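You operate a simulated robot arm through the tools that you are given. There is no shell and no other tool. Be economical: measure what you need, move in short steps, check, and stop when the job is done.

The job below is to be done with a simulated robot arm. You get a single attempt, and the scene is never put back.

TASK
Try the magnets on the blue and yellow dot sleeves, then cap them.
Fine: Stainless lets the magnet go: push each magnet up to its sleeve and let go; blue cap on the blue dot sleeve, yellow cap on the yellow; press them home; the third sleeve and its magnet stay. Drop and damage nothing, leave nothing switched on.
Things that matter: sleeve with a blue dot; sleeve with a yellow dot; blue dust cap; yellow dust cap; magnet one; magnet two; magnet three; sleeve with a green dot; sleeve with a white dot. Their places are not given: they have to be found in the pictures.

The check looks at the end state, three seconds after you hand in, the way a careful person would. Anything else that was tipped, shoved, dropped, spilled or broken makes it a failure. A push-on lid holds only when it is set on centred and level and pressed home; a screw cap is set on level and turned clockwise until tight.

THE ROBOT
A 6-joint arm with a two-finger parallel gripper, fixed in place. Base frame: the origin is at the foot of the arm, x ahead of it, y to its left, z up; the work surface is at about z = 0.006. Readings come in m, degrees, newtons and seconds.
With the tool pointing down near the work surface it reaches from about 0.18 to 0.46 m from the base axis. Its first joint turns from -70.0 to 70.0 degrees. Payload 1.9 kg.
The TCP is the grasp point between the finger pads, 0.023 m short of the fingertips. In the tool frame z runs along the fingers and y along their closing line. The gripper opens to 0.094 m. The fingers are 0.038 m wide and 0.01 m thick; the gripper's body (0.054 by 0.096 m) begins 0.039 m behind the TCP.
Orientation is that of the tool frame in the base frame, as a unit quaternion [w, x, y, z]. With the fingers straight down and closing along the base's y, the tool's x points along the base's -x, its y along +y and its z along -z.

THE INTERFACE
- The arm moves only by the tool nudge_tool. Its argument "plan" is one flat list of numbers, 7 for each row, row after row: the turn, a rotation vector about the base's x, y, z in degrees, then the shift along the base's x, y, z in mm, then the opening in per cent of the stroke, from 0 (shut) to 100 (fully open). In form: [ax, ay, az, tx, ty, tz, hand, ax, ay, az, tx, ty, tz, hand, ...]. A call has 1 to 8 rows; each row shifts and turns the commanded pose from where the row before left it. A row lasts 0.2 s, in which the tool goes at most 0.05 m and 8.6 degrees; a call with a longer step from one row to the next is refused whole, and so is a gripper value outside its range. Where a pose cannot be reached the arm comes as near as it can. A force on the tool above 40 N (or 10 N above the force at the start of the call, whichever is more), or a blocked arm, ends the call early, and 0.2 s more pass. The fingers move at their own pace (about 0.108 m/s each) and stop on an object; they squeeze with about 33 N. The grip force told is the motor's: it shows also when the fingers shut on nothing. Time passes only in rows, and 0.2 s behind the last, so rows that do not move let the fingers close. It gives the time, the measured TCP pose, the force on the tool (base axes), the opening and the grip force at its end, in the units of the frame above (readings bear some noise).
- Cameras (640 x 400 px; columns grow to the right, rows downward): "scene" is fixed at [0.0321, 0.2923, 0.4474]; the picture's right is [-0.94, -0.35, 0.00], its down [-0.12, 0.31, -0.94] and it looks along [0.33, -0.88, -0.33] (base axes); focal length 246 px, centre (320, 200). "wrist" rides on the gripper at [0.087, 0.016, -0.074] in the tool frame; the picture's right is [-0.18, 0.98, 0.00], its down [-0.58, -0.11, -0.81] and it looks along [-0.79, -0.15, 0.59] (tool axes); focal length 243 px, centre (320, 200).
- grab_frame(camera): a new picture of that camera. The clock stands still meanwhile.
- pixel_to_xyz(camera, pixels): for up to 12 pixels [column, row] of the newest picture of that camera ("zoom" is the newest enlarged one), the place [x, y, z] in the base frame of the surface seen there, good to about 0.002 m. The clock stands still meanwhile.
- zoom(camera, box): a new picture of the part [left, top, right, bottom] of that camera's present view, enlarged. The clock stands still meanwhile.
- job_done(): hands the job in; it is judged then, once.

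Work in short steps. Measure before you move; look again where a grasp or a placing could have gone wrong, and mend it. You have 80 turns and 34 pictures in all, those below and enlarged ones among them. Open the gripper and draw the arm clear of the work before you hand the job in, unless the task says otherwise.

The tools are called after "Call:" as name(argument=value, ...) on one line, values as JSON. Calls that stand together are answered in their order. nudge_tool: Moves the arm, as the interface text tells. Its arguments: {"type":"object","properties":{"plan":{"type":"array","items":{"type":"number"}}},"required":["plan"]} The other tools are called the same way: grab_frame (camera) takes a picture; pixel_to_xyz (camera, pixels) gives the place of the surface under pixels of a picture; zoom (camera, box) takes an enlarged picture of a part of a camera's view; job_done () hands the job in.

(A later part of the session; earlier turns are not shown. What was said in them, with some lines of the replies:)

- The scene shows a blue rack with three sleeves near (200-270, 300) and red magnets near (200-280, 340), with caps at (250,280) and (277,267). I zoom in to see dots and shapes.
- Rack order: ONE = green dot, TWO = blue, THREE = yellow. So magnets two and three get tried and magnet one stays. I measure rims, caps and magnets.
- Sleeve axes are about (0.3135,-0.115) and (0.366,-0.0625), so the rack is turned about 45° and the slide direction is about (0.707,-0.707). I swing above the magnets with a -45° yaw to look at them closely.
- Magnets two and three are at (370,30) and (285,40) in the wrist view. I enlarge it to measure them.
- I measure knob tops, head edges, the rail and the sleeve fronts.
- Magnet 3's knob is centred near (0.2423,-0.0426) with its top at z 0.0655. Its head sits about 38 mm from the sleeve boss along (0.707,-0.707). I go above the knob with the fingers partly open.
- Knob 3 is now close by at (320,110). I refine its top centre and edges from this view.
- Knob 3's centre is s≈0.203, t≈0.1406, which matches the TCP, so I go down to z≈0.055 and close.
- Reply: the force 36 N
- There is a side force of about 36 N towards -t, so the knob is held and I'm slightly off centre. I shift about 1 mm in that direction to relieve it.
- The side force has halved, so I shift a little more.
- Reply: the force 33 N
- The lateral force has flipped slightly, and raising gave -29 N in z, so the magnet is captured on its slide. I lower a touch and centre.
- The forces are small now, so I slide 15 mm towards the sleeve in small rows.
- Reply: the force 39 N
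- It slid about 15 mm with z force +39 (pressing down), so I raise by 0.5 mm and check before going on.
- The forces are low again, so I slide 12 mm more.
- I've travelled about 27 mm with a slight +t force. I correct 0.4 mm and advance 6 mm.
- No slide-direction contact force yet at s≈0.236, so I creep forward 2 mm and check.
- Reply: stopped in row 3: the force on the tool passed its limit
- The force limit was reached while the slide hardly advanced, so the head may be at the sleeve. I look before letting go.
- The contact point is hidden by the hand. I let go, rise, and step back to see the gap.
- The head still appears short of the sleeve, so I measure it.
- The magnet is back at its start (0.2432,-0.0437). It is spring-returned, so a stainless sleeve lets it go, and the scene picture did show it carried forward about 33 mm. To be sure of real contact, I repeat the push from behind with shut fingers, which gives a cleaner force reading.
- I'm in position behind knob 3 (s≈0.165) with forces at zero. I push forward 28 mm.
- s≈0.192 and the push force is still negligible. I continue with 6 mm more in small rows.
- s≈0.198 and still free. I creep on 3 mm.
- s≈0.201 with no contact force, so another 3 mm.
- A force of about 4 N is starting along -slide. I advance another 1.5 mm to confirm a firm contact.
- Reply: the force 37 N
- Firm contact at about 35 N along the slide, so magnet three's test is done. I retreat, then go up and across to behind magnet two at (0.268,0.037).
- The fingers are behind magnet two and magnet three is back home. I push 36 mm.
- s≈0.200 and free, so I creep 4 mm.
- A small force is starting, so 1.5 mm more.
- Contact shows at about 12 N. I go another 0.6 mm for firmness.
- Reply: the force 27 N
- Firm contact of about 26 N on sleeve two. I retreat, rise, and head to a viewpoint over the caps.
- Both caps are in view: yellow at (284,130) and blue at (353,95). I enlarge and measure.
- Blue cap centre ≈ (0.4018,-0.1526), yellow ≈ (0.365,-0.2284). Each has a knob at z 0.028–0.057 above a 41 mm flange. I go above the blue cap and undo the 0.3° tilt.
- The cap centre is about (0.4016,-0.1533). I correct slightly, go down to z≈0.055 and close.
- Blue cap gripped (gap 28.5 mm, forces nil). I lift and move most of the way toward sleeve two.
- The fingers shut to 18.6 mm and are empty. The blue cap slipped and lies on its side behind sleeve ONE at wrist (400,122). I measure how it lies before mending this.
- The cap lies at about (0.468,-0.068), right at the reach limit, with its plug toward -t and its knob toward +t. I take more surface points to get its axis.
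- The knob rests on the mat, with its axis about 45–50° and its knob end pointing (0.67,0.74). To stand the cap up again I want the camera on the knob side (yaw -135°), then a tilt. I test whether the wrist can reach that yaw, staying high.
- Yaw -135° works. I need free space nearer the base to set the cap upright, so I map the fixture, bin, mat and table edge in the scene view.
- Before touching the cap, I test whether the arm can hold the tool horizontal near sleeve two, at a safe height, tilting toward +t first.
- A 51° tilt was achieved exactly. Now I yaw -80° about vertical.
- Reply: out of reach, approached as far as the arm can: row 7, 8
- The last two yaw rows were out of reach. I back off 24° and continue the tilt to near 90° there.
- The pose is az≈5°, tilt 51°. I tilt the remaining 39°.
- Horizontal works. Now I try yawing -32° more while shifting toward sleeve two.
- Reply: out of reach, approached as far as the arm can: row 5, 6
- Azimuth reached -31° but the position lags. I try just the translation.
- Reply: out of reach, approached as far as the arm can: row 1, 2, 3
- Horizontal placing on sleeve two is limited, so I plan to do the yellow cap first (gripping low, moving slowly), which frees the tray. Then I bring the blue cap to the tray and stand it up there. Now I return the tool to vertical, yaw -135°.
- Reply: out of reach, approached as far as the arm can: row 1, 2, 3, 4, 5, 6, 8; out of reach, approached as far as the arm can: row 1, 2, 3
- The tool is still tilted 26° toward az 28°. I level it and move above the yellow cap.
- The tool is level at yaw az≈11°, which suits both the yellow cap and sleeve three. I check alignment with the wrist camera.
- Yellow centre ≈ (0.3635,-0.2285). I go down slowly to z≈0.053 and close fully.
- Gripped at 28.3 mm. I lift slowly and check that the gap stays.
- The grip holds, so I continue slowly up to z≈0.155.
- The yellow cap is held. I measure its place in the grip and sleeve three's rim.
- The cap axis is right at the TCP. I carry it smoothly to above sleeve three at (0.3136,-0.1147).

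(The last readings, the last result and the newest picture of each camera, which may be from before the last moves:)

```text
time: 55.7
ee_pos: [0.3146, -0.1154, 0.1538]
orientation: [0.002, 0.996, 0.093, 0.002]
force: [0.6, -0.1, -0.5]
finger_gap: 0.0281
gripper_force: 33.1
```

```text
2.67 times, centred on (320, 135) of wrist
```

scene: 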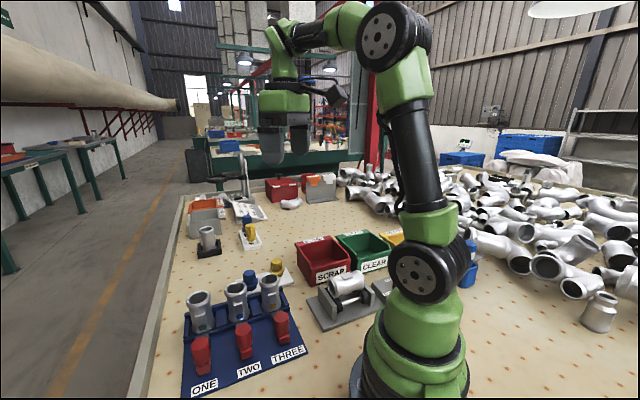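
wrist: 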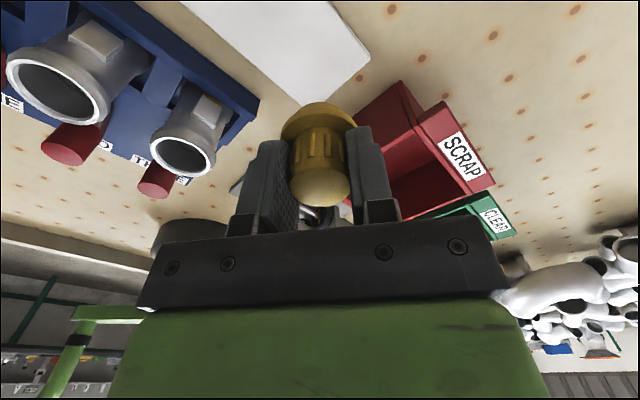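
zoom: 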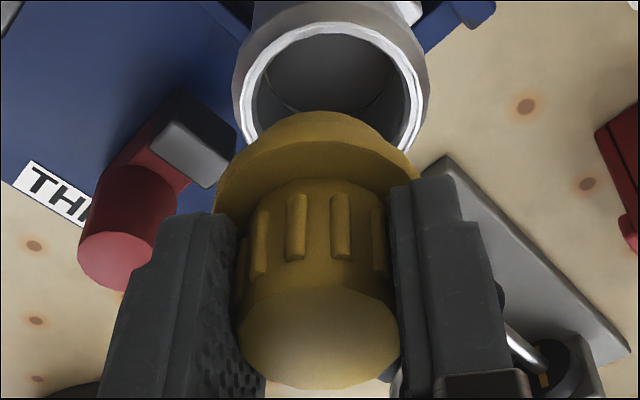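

Call:
pixel_to_xyz(camera="zoom", pixels=[[238, 100], [423, 100], [330, 27], [250, 60], [410, 60], [250, 115], [414, 120], [320, 340], [320, 295], [320, 385], [320, 115], [240, 340]])

```text
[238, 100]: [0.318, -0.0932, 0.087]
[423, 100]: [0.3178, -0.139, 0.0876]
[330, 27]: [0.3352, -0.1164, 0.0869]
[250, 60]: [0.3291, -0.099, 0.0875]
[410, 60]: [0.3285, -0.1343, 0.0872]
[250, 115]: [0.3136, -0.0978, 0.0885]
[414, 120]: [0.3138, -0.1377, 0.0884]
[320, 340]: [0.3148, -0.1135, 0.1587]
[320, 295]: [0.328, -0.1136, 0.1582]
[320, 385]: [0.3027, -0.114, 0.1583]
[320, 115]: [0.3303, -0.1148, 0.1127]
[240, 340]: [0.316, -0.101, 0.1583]
```

Comparing views, the sleeve axis is ≈ (0.3128,-0.1155) and the cap ≈ (0.315,-0.1149). I shift (-2,-0.6) mm and lower gently to just above entry.

Call:
nudge_tool(plan=[0, 0, 0, -2, -0.6, 0, 0, 0, 0, 0, 0, 0, -8, 0, 0, 0, 0, 0, 0, -8, 0, 0, 0, 0, 0, 0, -4, 0, 0, 0, 0, 0, 0, 0, 0])

Call:
zoom(camera="scene", box=[220, 240, 320, 310])

```text
time: 56.9
ee_pos: [0.3126, -0.1159, 0.1333]
orientation: [0.001, 0.996, 0.094, 0.001]
force: [-0.9, -0.1, -0.3]
finger_gap: 0.0282
gripper_force: 33.1
```

```text
5.71 times, centred on (270, 275) of scene
```

zoom: 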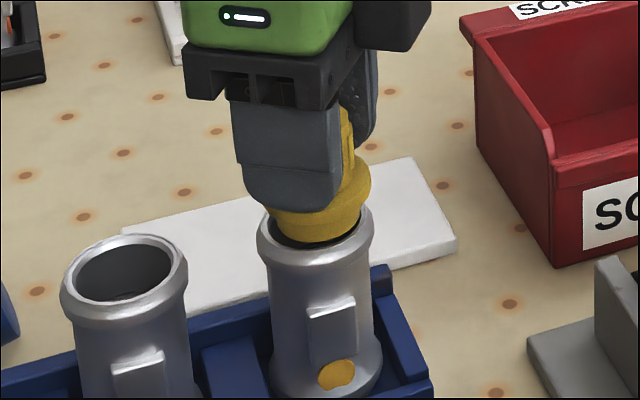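

The plug spans columns 268–362 and the rim 257–373, so it is centred in that view. I lower in 2 mm rows.

Call:
nudge_tool(plan=[0, 0, 0, 0, 0, -2, 0, 0, 0, 0, 0, 0, -2, 0, 0, 0, 0, 0, 0, -2, 0, 0, 0, 0, 0, 0, -2, 0, 0, 0, 0, 0, 0, 0, 0])

```text
time: 58.1
ee_pos: [0.3117, -0.1164, 0.1254]
orientation: [0.001, 0.996, 0.094, 0.001]
force: [1.1, -0.2, -1.1]
finger_gap: 0.0283
gripper_force: 33.3
```

No contact, so the plug is entering. I continue.

Call:
nudge_tool(plan=[0, 0, 0, 0, 0, -2, 0, 0, 0, 0, 0, 0, -2, 0, 0, 0, 0, 0, 0, -1.5, 0, 0, 0, 0, 0, 0, -1.5, 0, 0, 0, 0, 0, 0, 0, 0])

```text
time: 59.3
ee_pos: [0.314, -0.1164, 0.1193]
orientation: [0.001, 0.996, 0.094, 0.002]
force: [3.7, -1.7, 4.8]
finger_gap: 0.0285
gripper_force: 33.0
```

Light contact is beginning (fx +3.7, fz +4.8). I ease +x 0.4 and press in 1 mm rows.

Call:
nudge_tool(plan=[0, 0, 0, 0.4, -0.2, -1, 0, 0, 0, 0, 0, 0, -1, 0, 0, 0, 0, 0, 0, -1, 0, 0, 0, 0, 0, 0, 0, 0])

```text
time: 60.4
ee_pos: [0.3142, -0.117, 0.1172]
orientation: [0.001, 0.996, 0.093, 0.003]
force: [-1.1, 1.1, 6.3]
finger_gap: 0.0281
gripper_force: 33.0
stopped in row 4: the force on the tool passed its limit (the readings are from after the stop); the commanded pose is now the measured one
```

At z 0.1172 a firm stop was reached. I press again in small steps to see if it goes home further.

Call:
nudge_tool(plan=[0, 0, 0, 0, 0, -1, 0, 0, 0, 0, 0, 0, -1, 0, 0, 0, 0, 0, 0, 0, 0])

Call:
zoom(camera="scene", box=[220, 240, 320, 310])

```text
time: 61.0
ee_pos: [0.3158, -0.1165, 0.1178]
orientation: [0.001, 0.996, 0.092, 0.005]
force: [-0.5, 0.3, 4.2]
finger_gap: 0.0282
gripper_force: 33.1
stopped in row 2: the force on the tool passed its limit (the readings are from after the stop); the commanded pose is now the measured one
```

```text
5.71 times, centred on (270, 275) of scene
```

zoom: 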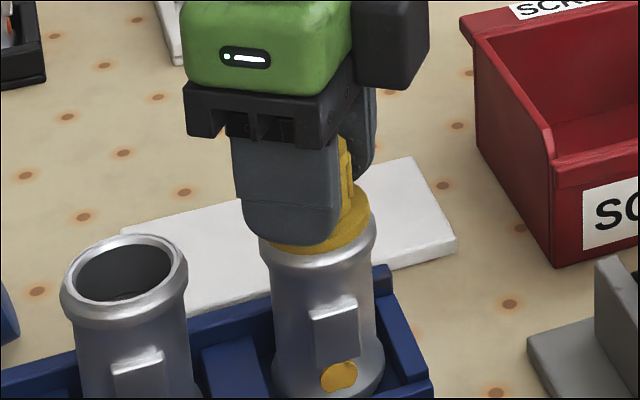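

The flange looks flush on the rim. I release, rise, shut the fingers and press on top of the knob.

Call:
nudge_tool(plan=[0, 0, 0, 0, 0, 0, 40, 0, 0, 0, 0, 0, 0, 50, 0, 0, 0, 0, 0, 20, 50, 0, 0, 0, 0, 0, 20, 50, 0, 0, 0, -1.5, 0.7, 2, 10, 0, 0, 0, 0, 0, 0, 0, 0, 0, 0, 0, 0, 0, 0])

Call:
zoom(camera="wrist", box=[200, 60, 440, 210])

```text
time: 62.5
ee_pos: [0.3128, -0.1154, 0.1589]
orientation: [0.001, 0.996, 0.093, 0.004]
force: [-0.3, 0.6, 0.9]
finger_gap: 0.0
gripper_force: 32.5
```

```text
2.67 times, centred on (320, 135) of wrist
```

zoom: 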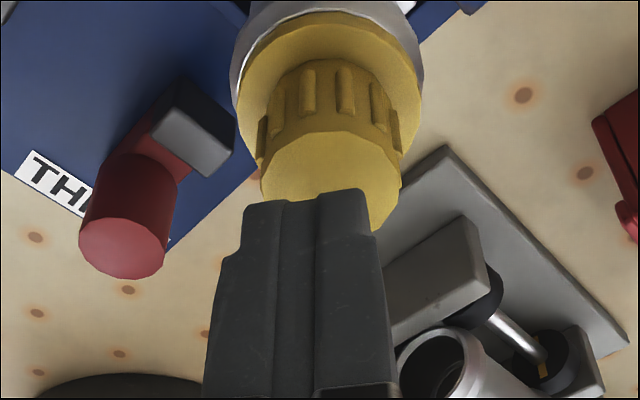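

Call:
pixel_to_xyz(camera="zoom", pixels=[[262, 178], [402, 178], [330, 135], [380, 215], [240, 85], [420, 85], [330, 15], [330, 165], [300, 150], [370, 150]])

```text
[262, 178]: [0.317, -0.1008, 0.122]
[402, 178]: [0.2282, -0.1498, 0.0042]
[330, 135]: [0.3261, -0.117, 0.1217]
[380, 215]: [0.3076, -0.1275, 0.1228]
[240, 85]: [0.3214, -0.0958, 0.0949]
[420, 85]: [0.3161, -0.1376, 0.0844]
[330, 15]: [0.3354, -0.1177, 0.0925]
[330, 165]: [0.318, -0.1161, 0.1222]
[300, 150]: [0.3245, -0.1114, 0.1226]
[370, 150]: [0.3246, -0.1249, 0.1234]
```

The knob top is level at z≈0.122 and the flange top at 0.093, about on the rim. I press down over its centre.

Call:
nudge_tool(plan=[0, 0, 0, 0, 0, -6, 0, 0, 0, 0, 0, 0, -5, 0, 0, 0, 0, 0, 0, -1.5, 0, 0, 0, 0, 0, 0, -1, 0, 0, 0, 0, 0, 0, -1, 0, 0, 0, 0, 0, 0, -1, 0, 0, 0, 0, 0, 0, -1, 0, 0, 0, 0, 0, 0, 0, 0])

```text
time: 64.1
ee_pos: [0.3138, -0.1154, 0.1454]
orientation: [0.003, 0.996, 0.092, 0.007]
force: [-2.6, 1.0, 10.8]
finger_gap: 0.0001
gripper_force: 32.9
stopped in row 7: the force on the tool passed its limit (the readings are from after the stop); the commanded pose is now the measured one
```

It is firm at 40 N with no movement. I preload and press once more to be sure.

Call:
nudge_tool(plan=[0, 0, 0, 0, 0, -0.5, 0, 0, 0, 0, 0, 0, -0.3, 0])

Call:
nudge_tool(plan=[0, 0, 0, 0, 0, -0.5, 0, 0, 0, 0, 0, 0, -0.5, 0])

```text
time: 64.7
ee_pos: [0.3139, -0.1152, 0.1454]
orientation: [0.004, 0.996, 0.092, 0.007]
force: [-7.1, 1.7, 31.6]
finger_gap: 0.0002
gripper_force: 32.9
```

```text
time: 65.1
ee_pos: [0.3136, -0.1161, 0.1452]
orientation: [0.003, 0.996, 0.092, 0.008]
force: [-4.4, 0.4, 12.9]
finger_gap: 0.0
gripper_force: 32.5
stopped in row 1: the force on the tool passed its limit (the readings are from after the stop); the commanded pose is now the measured one
```

The yellow cap is home. Now the blue one: I rise, yaw so the tool's x follows the fallen cap's axis (az 47°), tilt 10° outward for reach, and hover over its knob.

Call:
nudge_tool(plan=[0, 0, 0, 0, 0, 40, 20, 0, 0, 7.2, 34, 12, 15, 40, 0, 0, 7.2, 34, 12, 0, 50, 0, 0, 7.2, 34, 12, 0, 50, 0, 0, 7.2, 34, 12, 0, 50, 3.77, -2.9, 7.2, 34.7, 12, 0, 50, 3.77, -2.9, 0, 0, 0, -20, 50, 0, 0, 0, 0, 0, 0, 50])

Call:
nudge_tool(plan=[0, 0, 0, 0, 0, -30, 50, 0, 0, 0, 0, 0, -30, 50, 0, 0, 0, 0, 0, -10, 50, 0, 0, 0, 0, 0, 0, 50])

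Call:
grab_frame(camera="wrist")

```text
time: 66.9
ee_pos: [0.4592, -0.0562, 0.1779]
orientation: [-0.041, 0.915, 0.394, 0.079]
force: [-0.5, 0.3, 0.2]
finger_gap: 0.0471
gripper_force: 0.0
out of reach, approached as far as the arm can: row 6
```

```text
time: 67.9
ee_pos: [0.4588, -0.0548, 0.108]
orientation: [-0.042, 0.915, 0.394, 0.079]
force: [-0.5, -0.7, 0.9]
finger_gap: 0.0469
gripper_force: 0.0
```

```text
5 pictures are left
```

wrist: 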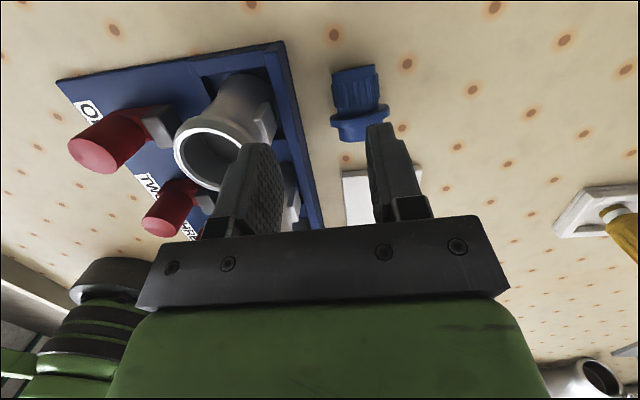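

The cap is clear in view, with its knob end at (354,72), flange at (360,118) and plug at (362,137). I measure them.

Call:
pixel_to_xyz(camera="wrist", pixels=[[354, 70], [335, 75], [376, 70], [336, 105], [379, 101], [357, 88], [357, 103], [332, 119], [387, 111], [361, 116], [363, 135], [360, 125]])

```text
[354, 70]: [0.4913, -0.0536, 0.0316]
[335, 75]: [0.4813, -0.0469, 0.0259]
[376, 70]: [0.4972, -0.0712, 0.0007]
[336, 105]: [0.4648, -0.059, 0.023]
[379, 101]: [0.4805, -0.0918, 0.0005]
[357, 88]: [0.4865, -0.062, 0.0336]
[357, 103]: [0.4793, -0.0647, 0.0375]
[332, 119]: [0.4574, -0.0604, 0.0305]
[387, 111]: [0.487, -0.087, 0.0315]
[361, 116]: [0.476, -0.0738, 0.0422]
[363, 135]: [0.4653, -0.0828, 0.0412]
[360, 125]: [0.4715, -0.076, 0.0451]
```

The knob axis is az 48°. The grip point is (0.4886,-0.0573), beyond reach with this tilt, so I add 8° of roll toward +s (harmless for a round knob) and move out and lower.

Call:
nudge_tool(plan=[-5.66, -5.66, 0, 0, 0, -5, 50, 0, 0, 0, 10, -0.8, -8, 50, 0, 0, 0, 10, -0.8, -8, 50, 0, 0, 0, 9.8, -0.9, -4, 50, 0, 0, 0, 0, 0, 0, 50])

```text
time: 69.1
ee_pos: [0.4891, -0.0588, 0.0822]
orientation: [0.023, 0.911, 0.399, 0.105]
force: [0.4, 0.6, 1.0]
finger_gap: 0.0472
gripper_force: 0.0
```

Reached. I go down, close on the knob, then lift slowly.

Call:
nudge_tool(plan=[0, 0, 0, 0.2, 1.2, -15, 50, 0, 0, 0, 0, 0, -15, 50, 0, 0, 0, 0, 0, -10, 50, 0, 0, 0, 0, 0, -4, 50, 0, 0, 0, 0, 0, 0, 25, 0, 0, 0, 0, 0, 0, 0, 0, 0, 0, 0, 0, 0, 0])

Call:
nudge_tool(plan=[0, 0, 0, 0, 0, 2, 0, 0, 0, 0, 0, 0, 5, 0, 0, 0, 0, -2, -2, 8, 0, 0, 0, 0, -4, -4, 10, 0, 0, 0, 0, -5, -5, 12, 0, 0, 0, 0, -5, -5, 10, 0, 0, 0, 0, -3, -3, 5, 0, 0, 0, 0, 0, 0, 0, 0])

```text
time: 70.7
ee_pos: [0.4859, -0.0565, 0.0397]
orientation: [0.023, 0.911, 0.399, 0.104]
force: [0.5, 0.3, 0.5]
finger_gap: 0.0281
gripper_force: 33.2
out of reach, approached as far as the arm can: row 3
```

```text
time: 72.5
ee_pos: [0.486, -0.0774, 0.091]
orientation: [0.023, 0.911, 0.398, 0.104]
force: [-0.5, 0.2, -0.8]
finger_gap: 0.0279
gripper_force: 32.7
out of reach, approached as far as the arm can: row 4, 5, 6
```

The blue cap is held (27.9 mm). I undo the roll, draw in over the free mat between tray and edge, and tilt 70° to swing the plug down.

Call:
nudge_tool(plan=[2.4, 2.4, 0, -10, -5, 8, 0, 2.4, 2.4, 0, -16, -10, 8, 0, 5.75, -5.27, 0, 0, 0, 0, 0, 5.75, -5.27, 0, 0, 0, 0, 0, 5.75, -5.27, 0, 0, 0, 0, 0, 5.75, -5.27, 0, 0, 0, 0, 0, 5.75, -5.27, 0, 0, 0, 0, 0, 5.75, -5.27, 0, 0, 0, 0, 0])

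Call:
nudge_tool(plan=[5.75, -5.27, 0, 0, 0, 0, 0, 5.75, -5.27, 0, 0, 0, 0, 0, 5.6, -5.1, 0, 0, 0, 0, 0, 0, 0, 0, 0, 0, 0, 0])

Call:
zoom(camera="scene", box=[120, 200, 320, 325])

```text
time: 74.3
ee_pos: [0.4988, -0.1061, 0.104]
orientation: [-0.191, 0.808, 0.346, 0.437]
force: [0.2, 0.1, 0.8]
finger_gap: 0.0279
gripper_force: 33.0
out of reach, approached as far as the arm can: row 1, 2, 3, 4, 5, 6, 8
```

```text
time: 75.3
ee_pos: [0.492, -0.1029, 0.1059]
orientation: [-0.26, 0.703, 0.3, 0.589]
force: [-0.4, 0.2, 0.5]
finger_gap: 0.0279
gripper_force: 33.1
out of reach, approached as far as the arm can: row 3
```

```text
3.20 times, centred on (220, 262) of scene
```

zoom: 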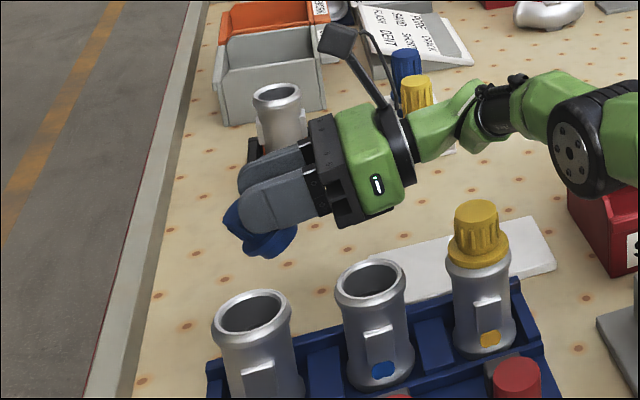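

Tool tilt is 80° toward az 47° with the plug swung down. I move in the air nearer to the rack's rear and measure the arm's underside and the bin for clearance before lowering.

Call:
pixel_to_xyz(camera="zoom", pixels=[[572, 182], [600, 195], [470, 150], [530, 110], [575, 195], [385, 210], [345, 222], [290, 250], [250, 250], [228, 215], [270, 258], [575, 240]])

Call:
nudge_tool(plan=[0, 0, 0, -8, 4, 0, 0, 0, 0, 0, -12, 4, 0, 0, 0, 0, 0, -12, 2, 0, 0, 0, 0, 0, -8, 0, 0, 0, 0, 0, 0, 0, 0, 0, 0])

```text
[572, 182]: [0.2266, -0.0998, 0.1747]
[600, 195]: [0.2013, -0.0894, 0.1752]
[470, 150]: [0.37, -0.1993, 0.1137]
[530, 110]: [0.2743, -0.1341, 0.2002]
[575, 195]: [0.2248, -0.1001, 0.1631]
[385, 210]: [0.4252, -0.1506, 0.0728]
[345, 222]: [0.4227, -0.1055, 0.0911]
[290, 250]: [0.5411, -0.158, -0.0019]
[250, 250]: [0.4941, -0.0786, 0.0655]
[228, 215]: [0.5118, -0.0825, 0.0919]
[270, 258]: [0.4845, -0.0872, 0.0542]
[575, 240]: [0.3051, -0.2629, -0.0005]
```

```text
time: 76.5
ee_pos: [0.4513, -0.093, 0.1058]
orientation: [-0.26, 0.704, 0.301, 0.588]
force: [0.0, 0.2, -1.0]
finger_gap: 0.0276
gripper_force: 33.0
out of reach, approached as far as the arm can: row 1
```

The arm's underside is well clear (the cap's lowest point is about 52 mm below the TCP, the hand's about 33 mm). I lower to touch the mat, release, rise straight up, tilt back to vertical and look.

Call:
nudge_tool(plan=[0, 0, 0, 0, 0, -15, 0, 0, 0, 0, 0, 0, -15, 0, 0, 0, 0, 0, 0, -10, 0, 0, 0, 0, 0, 0, -5, 0, 0, 0, 0, 0, 0, -2, 0, 0, 0, 0, 0, 0, -2, 0, 0, 0, 0, 0, 0, -2, 0, 0, 0, 0, 0, 0, -1.5, 0])

Call:
nudge_tool(plan=[0, 0, 0, 0, 0, -1.2, 0, 0, 0, 0, 0, 0, -1.2, 0, 0, 0, 0, 0, 0, -1.2, 0, 0, 0, 0, 0, 0, -1.2, 0, 0, 0, 0, 0, 0, 0, 0])

```text
time: 78.3
ee_pos: [0.4523, -0.0934, 0.0546]
orientation: [-0.26, 0.703, 0.299, 0.591]
force: [-2.0, 1.9, 17.3]
finger_gap: 0.0277
gripper_force: 32.7
```

```text
time: 79.5
ee_pos: [0.4534, -0.094, 0.0508]
orientation: [-0.26, 0.701, 0.299, 0.593]
force: [0.2, -2.1, 35.8]
finger_gap: 0.0275
gripper_force: 33.1
```

Contact was made and pressing pivoted the cap (now 36 N). I release, rise straight up, tilt back and look.

Call:
nudge_tool(plan=[0, 0, 0, 0, 0, 2, 0, 0, 0, 0, 0, 0, 0, 40, 0, 0, 0, 0, 0, 0, 55, 0, 0, 0, 0, 0, 0, 55, 0, 0, 0, 0, 0, 20, 55, 0, 0, 0, 0, 0, 35, 55, 0, 0, 0, 0, 0, 30, 55, -5.86, 5.48, 0, -4, 1, 5, 55])

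Call:
nudge_tool(plan=[-5.86, 5.48, 0, -3, 1, 0, 55, -5.86, 5.48, 0, -3, 1, 0, 55, -5.86, 5.48, 0, -3, 1, 0, 55, -5.86, 5.48, 0, -3, 1, 0, 55, -5.86, 5.48, 0, -3, 1, 0, 55, -5.86, 5.48, 0, -3, 1, 0, 55, -5.86, 5.48, 0, -3, 1, 0, 55, -5.86, 5.48, 0, 0, 0, 0, 55])

Call:
nudge_tool(plan=[-5.86, 5.48, 0, 0, 0, 0, 55, 0, 0, 0, 0, 0, 0, 55])

Call:
grab_frame(camera="wrist")

```text
time: 81.3
ee_pos: [0.4478, -0.0928, 0.1401]
orientation: [-0.238, 0.744, 0.317, 0.538]
force: [-0.1, 0.5, -0.3]
finger_gap: 0.0518
gripper_force: 0.0
```

```text
time: 83.1
ee_pos: [0.426, -0.0846, 0.1421]
orientation: [-0.028, 0.918, 0.391, 0.063]
force: [0.3, 0.2, 0.8]
finger_gap: 0.0516
gripper_force: 0.0
```

```text
time: 83.7
ee_pos: [0.4257, -0.0855, 0.1409]
orientation: [0.0, 0.92, 0.392, -0.001]
force: [0.3, 0.8, 0.6]
finger_gap: 0.0517
gripper_force: 0.0
```

```text
3 pictures are left
```

wrist: 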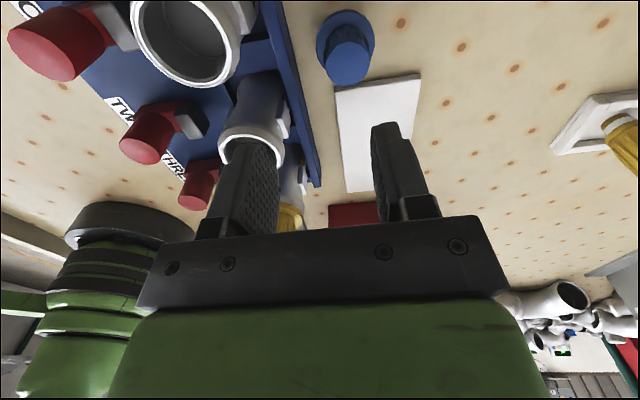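

The blue cap stands upright at (347,50) and the tool is level. I measure its centre and the sleeve-two rim.

Call:
pixel_to_xyz(camera="wrist", pixels=[[348, 68], [328, 66], [370, 66], [348, 53], [348, 83], [318, 42], [375, 40], [346, 12], [219, 140], [284, 148], [252, 133], [250, 120]])

```text
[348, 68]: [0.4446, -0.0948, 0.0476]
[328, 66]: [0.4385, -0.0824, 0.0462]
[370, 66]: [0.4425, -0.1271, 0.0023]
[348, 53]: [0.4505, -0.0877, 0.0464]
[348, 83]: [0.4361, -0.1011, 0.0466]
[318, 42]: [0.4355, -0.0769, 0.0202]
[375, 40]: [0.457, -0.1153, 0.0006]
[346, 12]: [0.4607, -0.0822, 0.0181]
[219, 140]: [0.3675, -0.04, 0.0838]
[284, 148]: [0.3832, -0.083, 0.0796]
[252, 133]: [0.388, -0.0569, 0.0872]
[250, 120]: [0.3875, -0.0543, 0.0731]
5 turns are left
```

Cap centre ≈ (0.444,-0.095), top z 0.047. I grip it from the top, lift slowly, and carry it over sleeve two (0.3656,-0.0627).

Call:
nudge_tool(plan=[0, 0, 0, 0, 0, -30, 55, 0, 0, 0, 6, -3, -10, 55, 0, 0, 0, 6, -3, -10, 55, 0, 0, 0, 6.3, -3.3, -10, 55, 0, 0, 0, 0, 0, -20, 55, 0, 0, 0, 0, 0, -12, 55, 0, 0, 0, 0, 0, -6, 55, 0, 0, 0, 0, 0, 0, 55])

Call:
nudge_tool(plan=[0, 0, 0, 0, 0, 0, 30, 0, 0, 0, 0, 0, 0, 0, 0, 0, 0, 0, 0, 0, 0, 0, 0, 0, 0, 0, 2, 0, 0, 0, 0, 0, 0, 4, 0, 0, 0, 0, 0, 0, 8, 0, 0, 0, 0, 0, 0, 12, 0, 0, 0, 0, 0, 0, 14, 0])

Call:
nudge_tool(plan=[0, 0, 0, 0, 0, 16, 0, 0, 0, 0, 0, 0, 16, 0, 0, 0, 0, 0, 0, 14, 0, 0, 0, 0, -2, 1, 12, 0, 0, 0, 0, -5, 2, 8, 0, 0, 0, 0, -8, 3, 5, 0, 0, 0, 0, -11, 5, 1, 0, 0, 0, 0, -12, 5, 0, 0])

Call:
nudge_tool(plan=[0, 0, 0, -12, 5, 0, 0, 0, 0, 0, -11, 4.5, 0, 0, 0, 0, 0, -9, 3.5, 0, 0, 0, 0, 0, -6, 2, 0, 0, 0, 0, 0, -2.4, 1.1, 0, 0, 0, 0, 0, 0, 0, 0, 0])

Call:
zoom(camera="wrist", box=[200, 60, 440, 210])

```text
time: 84.2
ee_pos: [0.4319, -0.0863, 0.1123]
orientation: [0.004, 0.92, 0.392, 0.006]
force: [-0.4, 0.8, 7.6]
finger_gap: 0.052
gripper_force: 0.3
stopped in row 2: the force on the tool passed its limit (the readings are from after the stop); the commanded pose is now the measured one
```

```text
time: 86.0
ee_pos: [0.4311, -0.0867, 0.1512]
orientation: [0.002, 0.92, 0.392, 0.005]
force: [0.8, 0.2, -0.2]
finger_gap: 0.0
gripper_force: 32.8
```

```text
time: 87.8
ee_pos: [0.3937, -0.0701, 0.2227]
orientation: [0.003, 0.92, 0.392, 0.005]
force: [-0.2, 1.0, 0.0]
finger_gap: 0.0001
gripper_force: 32.9
```

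```text
time: 89.2
ee_pos: [0.3538, -0.054, 0.2224]
orientation: [0.003, 0.92, 0.392, 0.006]
force: [-0.5, 0.8, 0.2]
finger_gap: 0.0
gripper_force: 32.8
```

```text
2.67 times, centred on (320, 135) of wrist
4 turns are left
```

zoom: 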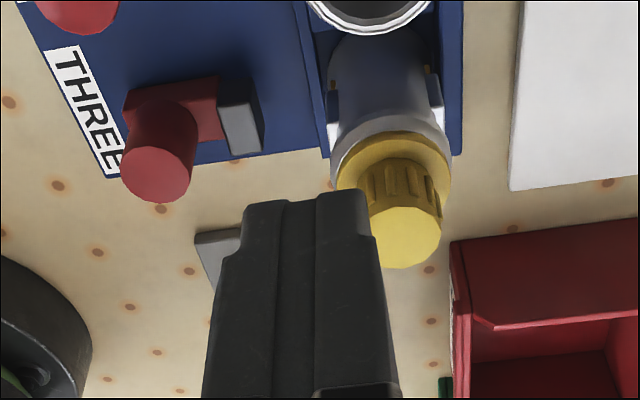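

A fingertip touched a rim during descent, so nothing was gripped. The cap still stands untouched. I redo this with a path farther from the sleeves: out high, then down beyond the rims, grip, slow lift, carry over sleeve two, and look.

Call:
nudge_tool(plan=[0, 0.77, 0, 13.7, -5.5, -10, 45, 0, 0, 0, 13.7, -5.5, -15, 45, 0, 0, 0, 13.7, -5.5, -20, 45, 0, 0, 0, 13.7, -5.5, -20, 45, 0, 0, 0, 13.8, -5.5, -20, 45, 0, 0, 0, 13.8, -5.5, -12.4, 45, 0, 0, 0, 0, 0, -10, 45, 0, 0, 0, 4.6, -4.6, -10, 45])

Call:
nudge_tool(plan=[0, 0, 0, 4.6, -4.6, -10, 45, 0, 0, 0, 0, 0, -20, 45, 0, 0, 0, 0, 0, -15, 45, 0, 0, 0, 0, 0, -10, 45, 0, 0, 0, 0, 0, -5, 45, 0, 0, 0, 0, 0, -2, 45, 0, 0, 0, 0, 0, 0, 45, 0, 0, 0, 0, 0, 0, 30])

Call:
nudge_tool(plan=[0, 0, 0, 0, 0, 0, 0, 0, 0, 0, 0, 0, 0, 0, 0, 0, 0, 0, 0, 2, 0, 0, 0, 0, 0, 0, 4, 0, 0, 0, 0, 0, 0, 8, 0, 0, 0, 0, 0, 0, 12, 0, 0, 0, 0, 0, 0, 14, 0, 0, 0, 0, 0, 0, 10, 0])

Call:
nudge_tool(plan=[0, 0, 0, 0, 0, 14, 0, 0, 0, 0, 0, 0, 14, 0, 0, 0, 0, 0, 0, 14, 0, 0, 0, 0, 0, 0, 10, 0, 0, 0, 0, 0, 0, 6, 0, 0, 0, 0, 0, 0, 0, 0])

Call:
nudge_tool(plan=[0, 0, 0, -4, 1.7, 0, 0, 0, 0, 0, -9, 3.8, 0, 0, 0, 0, 0, -13, 5.4, 0, 0, 0, 0, 0, -14, 5.9, 0, 0, 0, 0, 0, -14, 5.9, 0, 0, 0, 0, 0, -13, 5.4, 0, 0, 0, 0, 0, -9, 3.8, 0, 0, 0, 0, 0, -3.9, 1.6, 0, 0])

Call:
zoom(camera="wrist", box=[200, 60, 440, 210])

```text
time: 91.0
ee_pos: [0.4419, -0.092, 0.1056]
orientation: [0.001, 0.92, 0.391, -0.002]
force: [-0.9, -0.9, 0.1]
finger_gap: 0.0425
gripper_force: 0.1
```

```text
time: 92.8
ee_pos: [0.446, -0.0981, 0.0428]
orientation: [0.0, 0.92, 0.393, -0.002]
force: [-1.0, 0.2, -0.5]
finger_gap: 0.0292
gripper_force: 1.3
```

```text
time: 94.6
ee_pos: [0.4454, -0.0968, 0.0941]
orientation: [-0.001, 0.92, 0.392, -0.002]
force: [-0.9, -0.7, -0.5]
finger_gap: 0.028
gripper_force: 32.6
```

```text
time: 96.0
ee_pos: [0.4457, -0.0971, 0.151]
orientation: [0.001, 0.92, 0.392, -0.001]
force: [0.5, 0.9, 0.0]
finger_gap: 0.0281
gripper_force: 33.0
```

```text
time: 97.8
ee_pos: [0.3662, -0.0642, 0.1513]
orientation: [0.002, 0.92, 0.391, -0.001]
force: [-0.1, -0.4, 0.1]
finger_gap: 0.028
gripper_force: 33.1
```

```text
2.67 times, centred on (320, 135) of wrist
3 turns are left
```

zoom: 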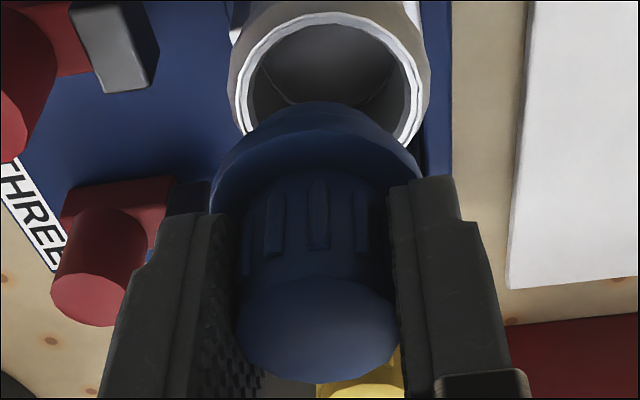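

The blue cap is held above sleeve two. Compared with the yellow cap's view at this stage, the offset looks under about 1 mm. I lower slowly into the bore, watching force and height, and then look.

Call:
nudge_tool(plan=[0, 0, 0, 0.2, 0, -8, 0, 0, 0, 0, 0, 0, -8, 0, 0, 0, 0, 0, 0, -3, 0, 0, 0, 0, 0, 0, -2, 0, 0, 0, 0, 0, 0, -2, 0, 0, 0, 0, 0, 0, -2, 0, 0, 0, 0, 0, 0, 0, 0])

Call:
nudge_tool(plan=[0, 0, 0, 0, 0, -1.5, 0, 0, 0, 0, 0, 0, -1.5, 0, 0, 0, 0, 0, 0, -1.5, 0, 0, 0, 0, 0, 0, -1, 0, 0, 0, 0, 0, 0, 0, 0])

Call:
zoom(camera="scene", box=[200, 240, 300, 310])

```text
time: 99.4
ee_pos: [0.3662, -0.0633, 0.1251]
orientation: [0.0, 0.92, 0.392, -0.002]
force: [1.1, 0.1, -0.5]
finger_gap: 0.0281
gripper_force: 33.7
```

```text
time: 100.6
ee_pos: [0.3664, -0.0628, 0.1197]
orientation: [0.0, 0.92, 0.392, -0.002]
force: [1.0, -1.5, -0.5]
finger_gap: 0.0282
gripper_force: 32.8
```

```text
5.71 times, centred on (250, 275) of scene
2 turns are left
```

zoom: 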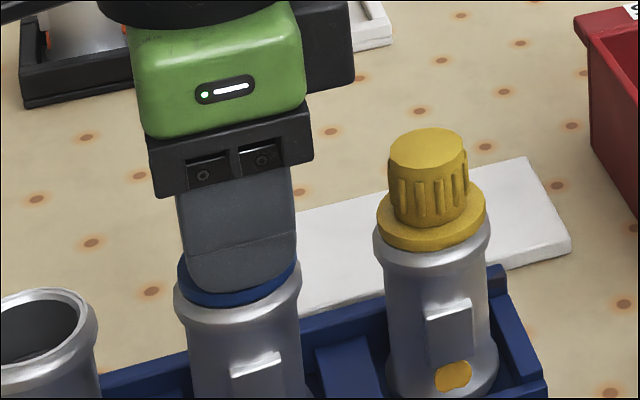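

The plug went in freely, and the yellow cap is seen seated flush. I press the blue cap home while gripped, release, press again from above with shut fingers, then rise clear with the gripper open.

Call:
nudge_tool(plan=[0, 0, 0, 0, 0, -1, 0, 0, 0, 0, 0, 0, -1, 0, 0, 0, 0, 0, 0, -1, 0, 0, 0, 0, 0, 0, -1, 0, 0, 0, 0, 0, 0, -1, 0, 0, 0, 0, 0, 0, -1, 0])

Call:
nudge_tool(plan=[0, 0, 0, 0, 0, -1, 0, 0, 0, 0, 0, 0, -1, 0])

Call:
nudge_tool(plan=[0, 0, 0, 0, 0, 0, 40, 0, 0, 0, 0, 0, 0, 50, 0, 0, 0, 0, 0, 20, 50, 0, 0, 0, 0, 0, 20, 50, 0, 0, 0, 0.5, 0, 2, 10, 0, 0, 0, 0, 0, 0, 0, 0, 0, 0, 0, 0, 0, 0])

Call:
nudge_tool(plan=[0, 0, 0, 0, 0, -6, 0, 0, 0, 0, 0, 0, -5, 0, 0, 0, 0, 0, 0, -1.5, 0, 0, 0, 0, 0, 0, -1, 0, 0, 0, 0, 0, 0, -1, 0, 0, 0, 0, 0, 0, -1, 0, 0, 0, 0, 0, 0, -1, 0, 0, 0, 0, 0, 0, -1, 0])

Call:
nudge_tool(plan=[0, 0, 0, 0, 0, -0.8, 0, 0, 0, 0, 0, 0, -0.8, 0])

Call:
nudge_tool(plan=[0, 0, 0, 0, 0, 15, 0, 0, 0, 0, 0, 0, 40, 0, 0, 0, 0, 0, 0, 40, 60, 0, 0, 0, -15, 0, 20, 100, 0, 0, 0, -20, 0, 0, 100, 0, 0, 0, 0, 0, 0, 100])

```text
time: 101.9
ee_pos: [0.3658, -0.0636, 0.116]
orientation: [0.001, 0.921, 0.39, 0.0]
force: [-1.4, 0.5, 6.0]
finger_gap: 0.0284
gripper_force: 32.8
stopped in row 6: the force on the tool passed its limit (the readings are from after the stop); the commanded pose is now the measured one
```

```text
time: 102.5
ee_pos: [0.3655, -0.0631, 0.1162]
orientation: [0.001, 0.92, 0.391, 0.001]
force: [-2.0, 1.0, 6.1]
finger_gap: 0.028
gripper_force: 32.9
stopped in row 2: the force on the tool passed its limit (the readings are from after the stop); the commanded pose is now the measured one
```

```text
time: 104.1
ee_pos: [0.3672, -0.0651, 0.1582]
orientation: [0.001, 0.92, 0.391, 0.001]
force: [-0.1, 0.6, 0.3]
finger_gap: 0.0
gripper_force: 32.5
```

```text
time: 105.7
ee_pos: [0.3678, -0.0634, 0.1455]
orientation: [0.003, 0.921, 0.391, 0.003]
force: [-3.8, 1.4, 9.0]
finger_gap: 0.0001
gripper_force: 33.1
stopped in row 7: the force on the tool passed its limit (the readings are from after the stop); the commanded pose is now the measured one
```

```text
time: 106.4
ee_pos: [0.3676, -0.0651, 0.1457]
orientation: [0.005, 0.921, 0.39, 0.005]
force: [-4.0, -0.8, 9.6]
finger_gap: 0.0003
gripper_force: 33.3
stopped in row 2: the force on the tool passed its limit (the readings are from after the stop); the commanded pose is now the measured one
```

```text
time: 107.8
ee_pos: [0.3339, -0.0637, 0.2596]
orientation: [0.004, 0.921, 0.39, 0.005]
force: [0.0, 0.3, -0.3]
finger_gap: 0.0942
gripper_force: 0.2
1 turns are left
```

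The blue cap stopped firm at the same height as the yellow one (tool at z≈0.1455 on both), and the gripper is open and clear, so I hand in.

Call:
job_done()

```text
The job is handed in.
```

The job is handed in: magnets two and three were each pushed to contact and let go, and both caps are pressed home, but I dropped the blue cap once on the way.

- **Dropped cap:** the blue cap slipped from the grip during its first lift and fell on its side on the mat. I picked it up, stood it upright and fitted it afterwards. I saw no damage, but I did not inspect it closely.
- **Rim touched:** on the way down to pick it up again, a fingertip pressed on what was probably a sleeve rim (one or two) until the force limit stopped it. No sleeve looked moved afterwards.
- **Magnets:** magnet three sprang back to its place when released. I did not measure magnet two's return, but it looked back in place in later pictures. Sleeve one (green dot) and its magnet were not part of any step.
- **Caps:** the yellow cap is on the yellow dot sleeve and looked flush in the last picture. The blue cap is on the blue dot sleeve. I have no picture of it after pressing, but it stopped firm at 40 N at the same height as the yellow one.
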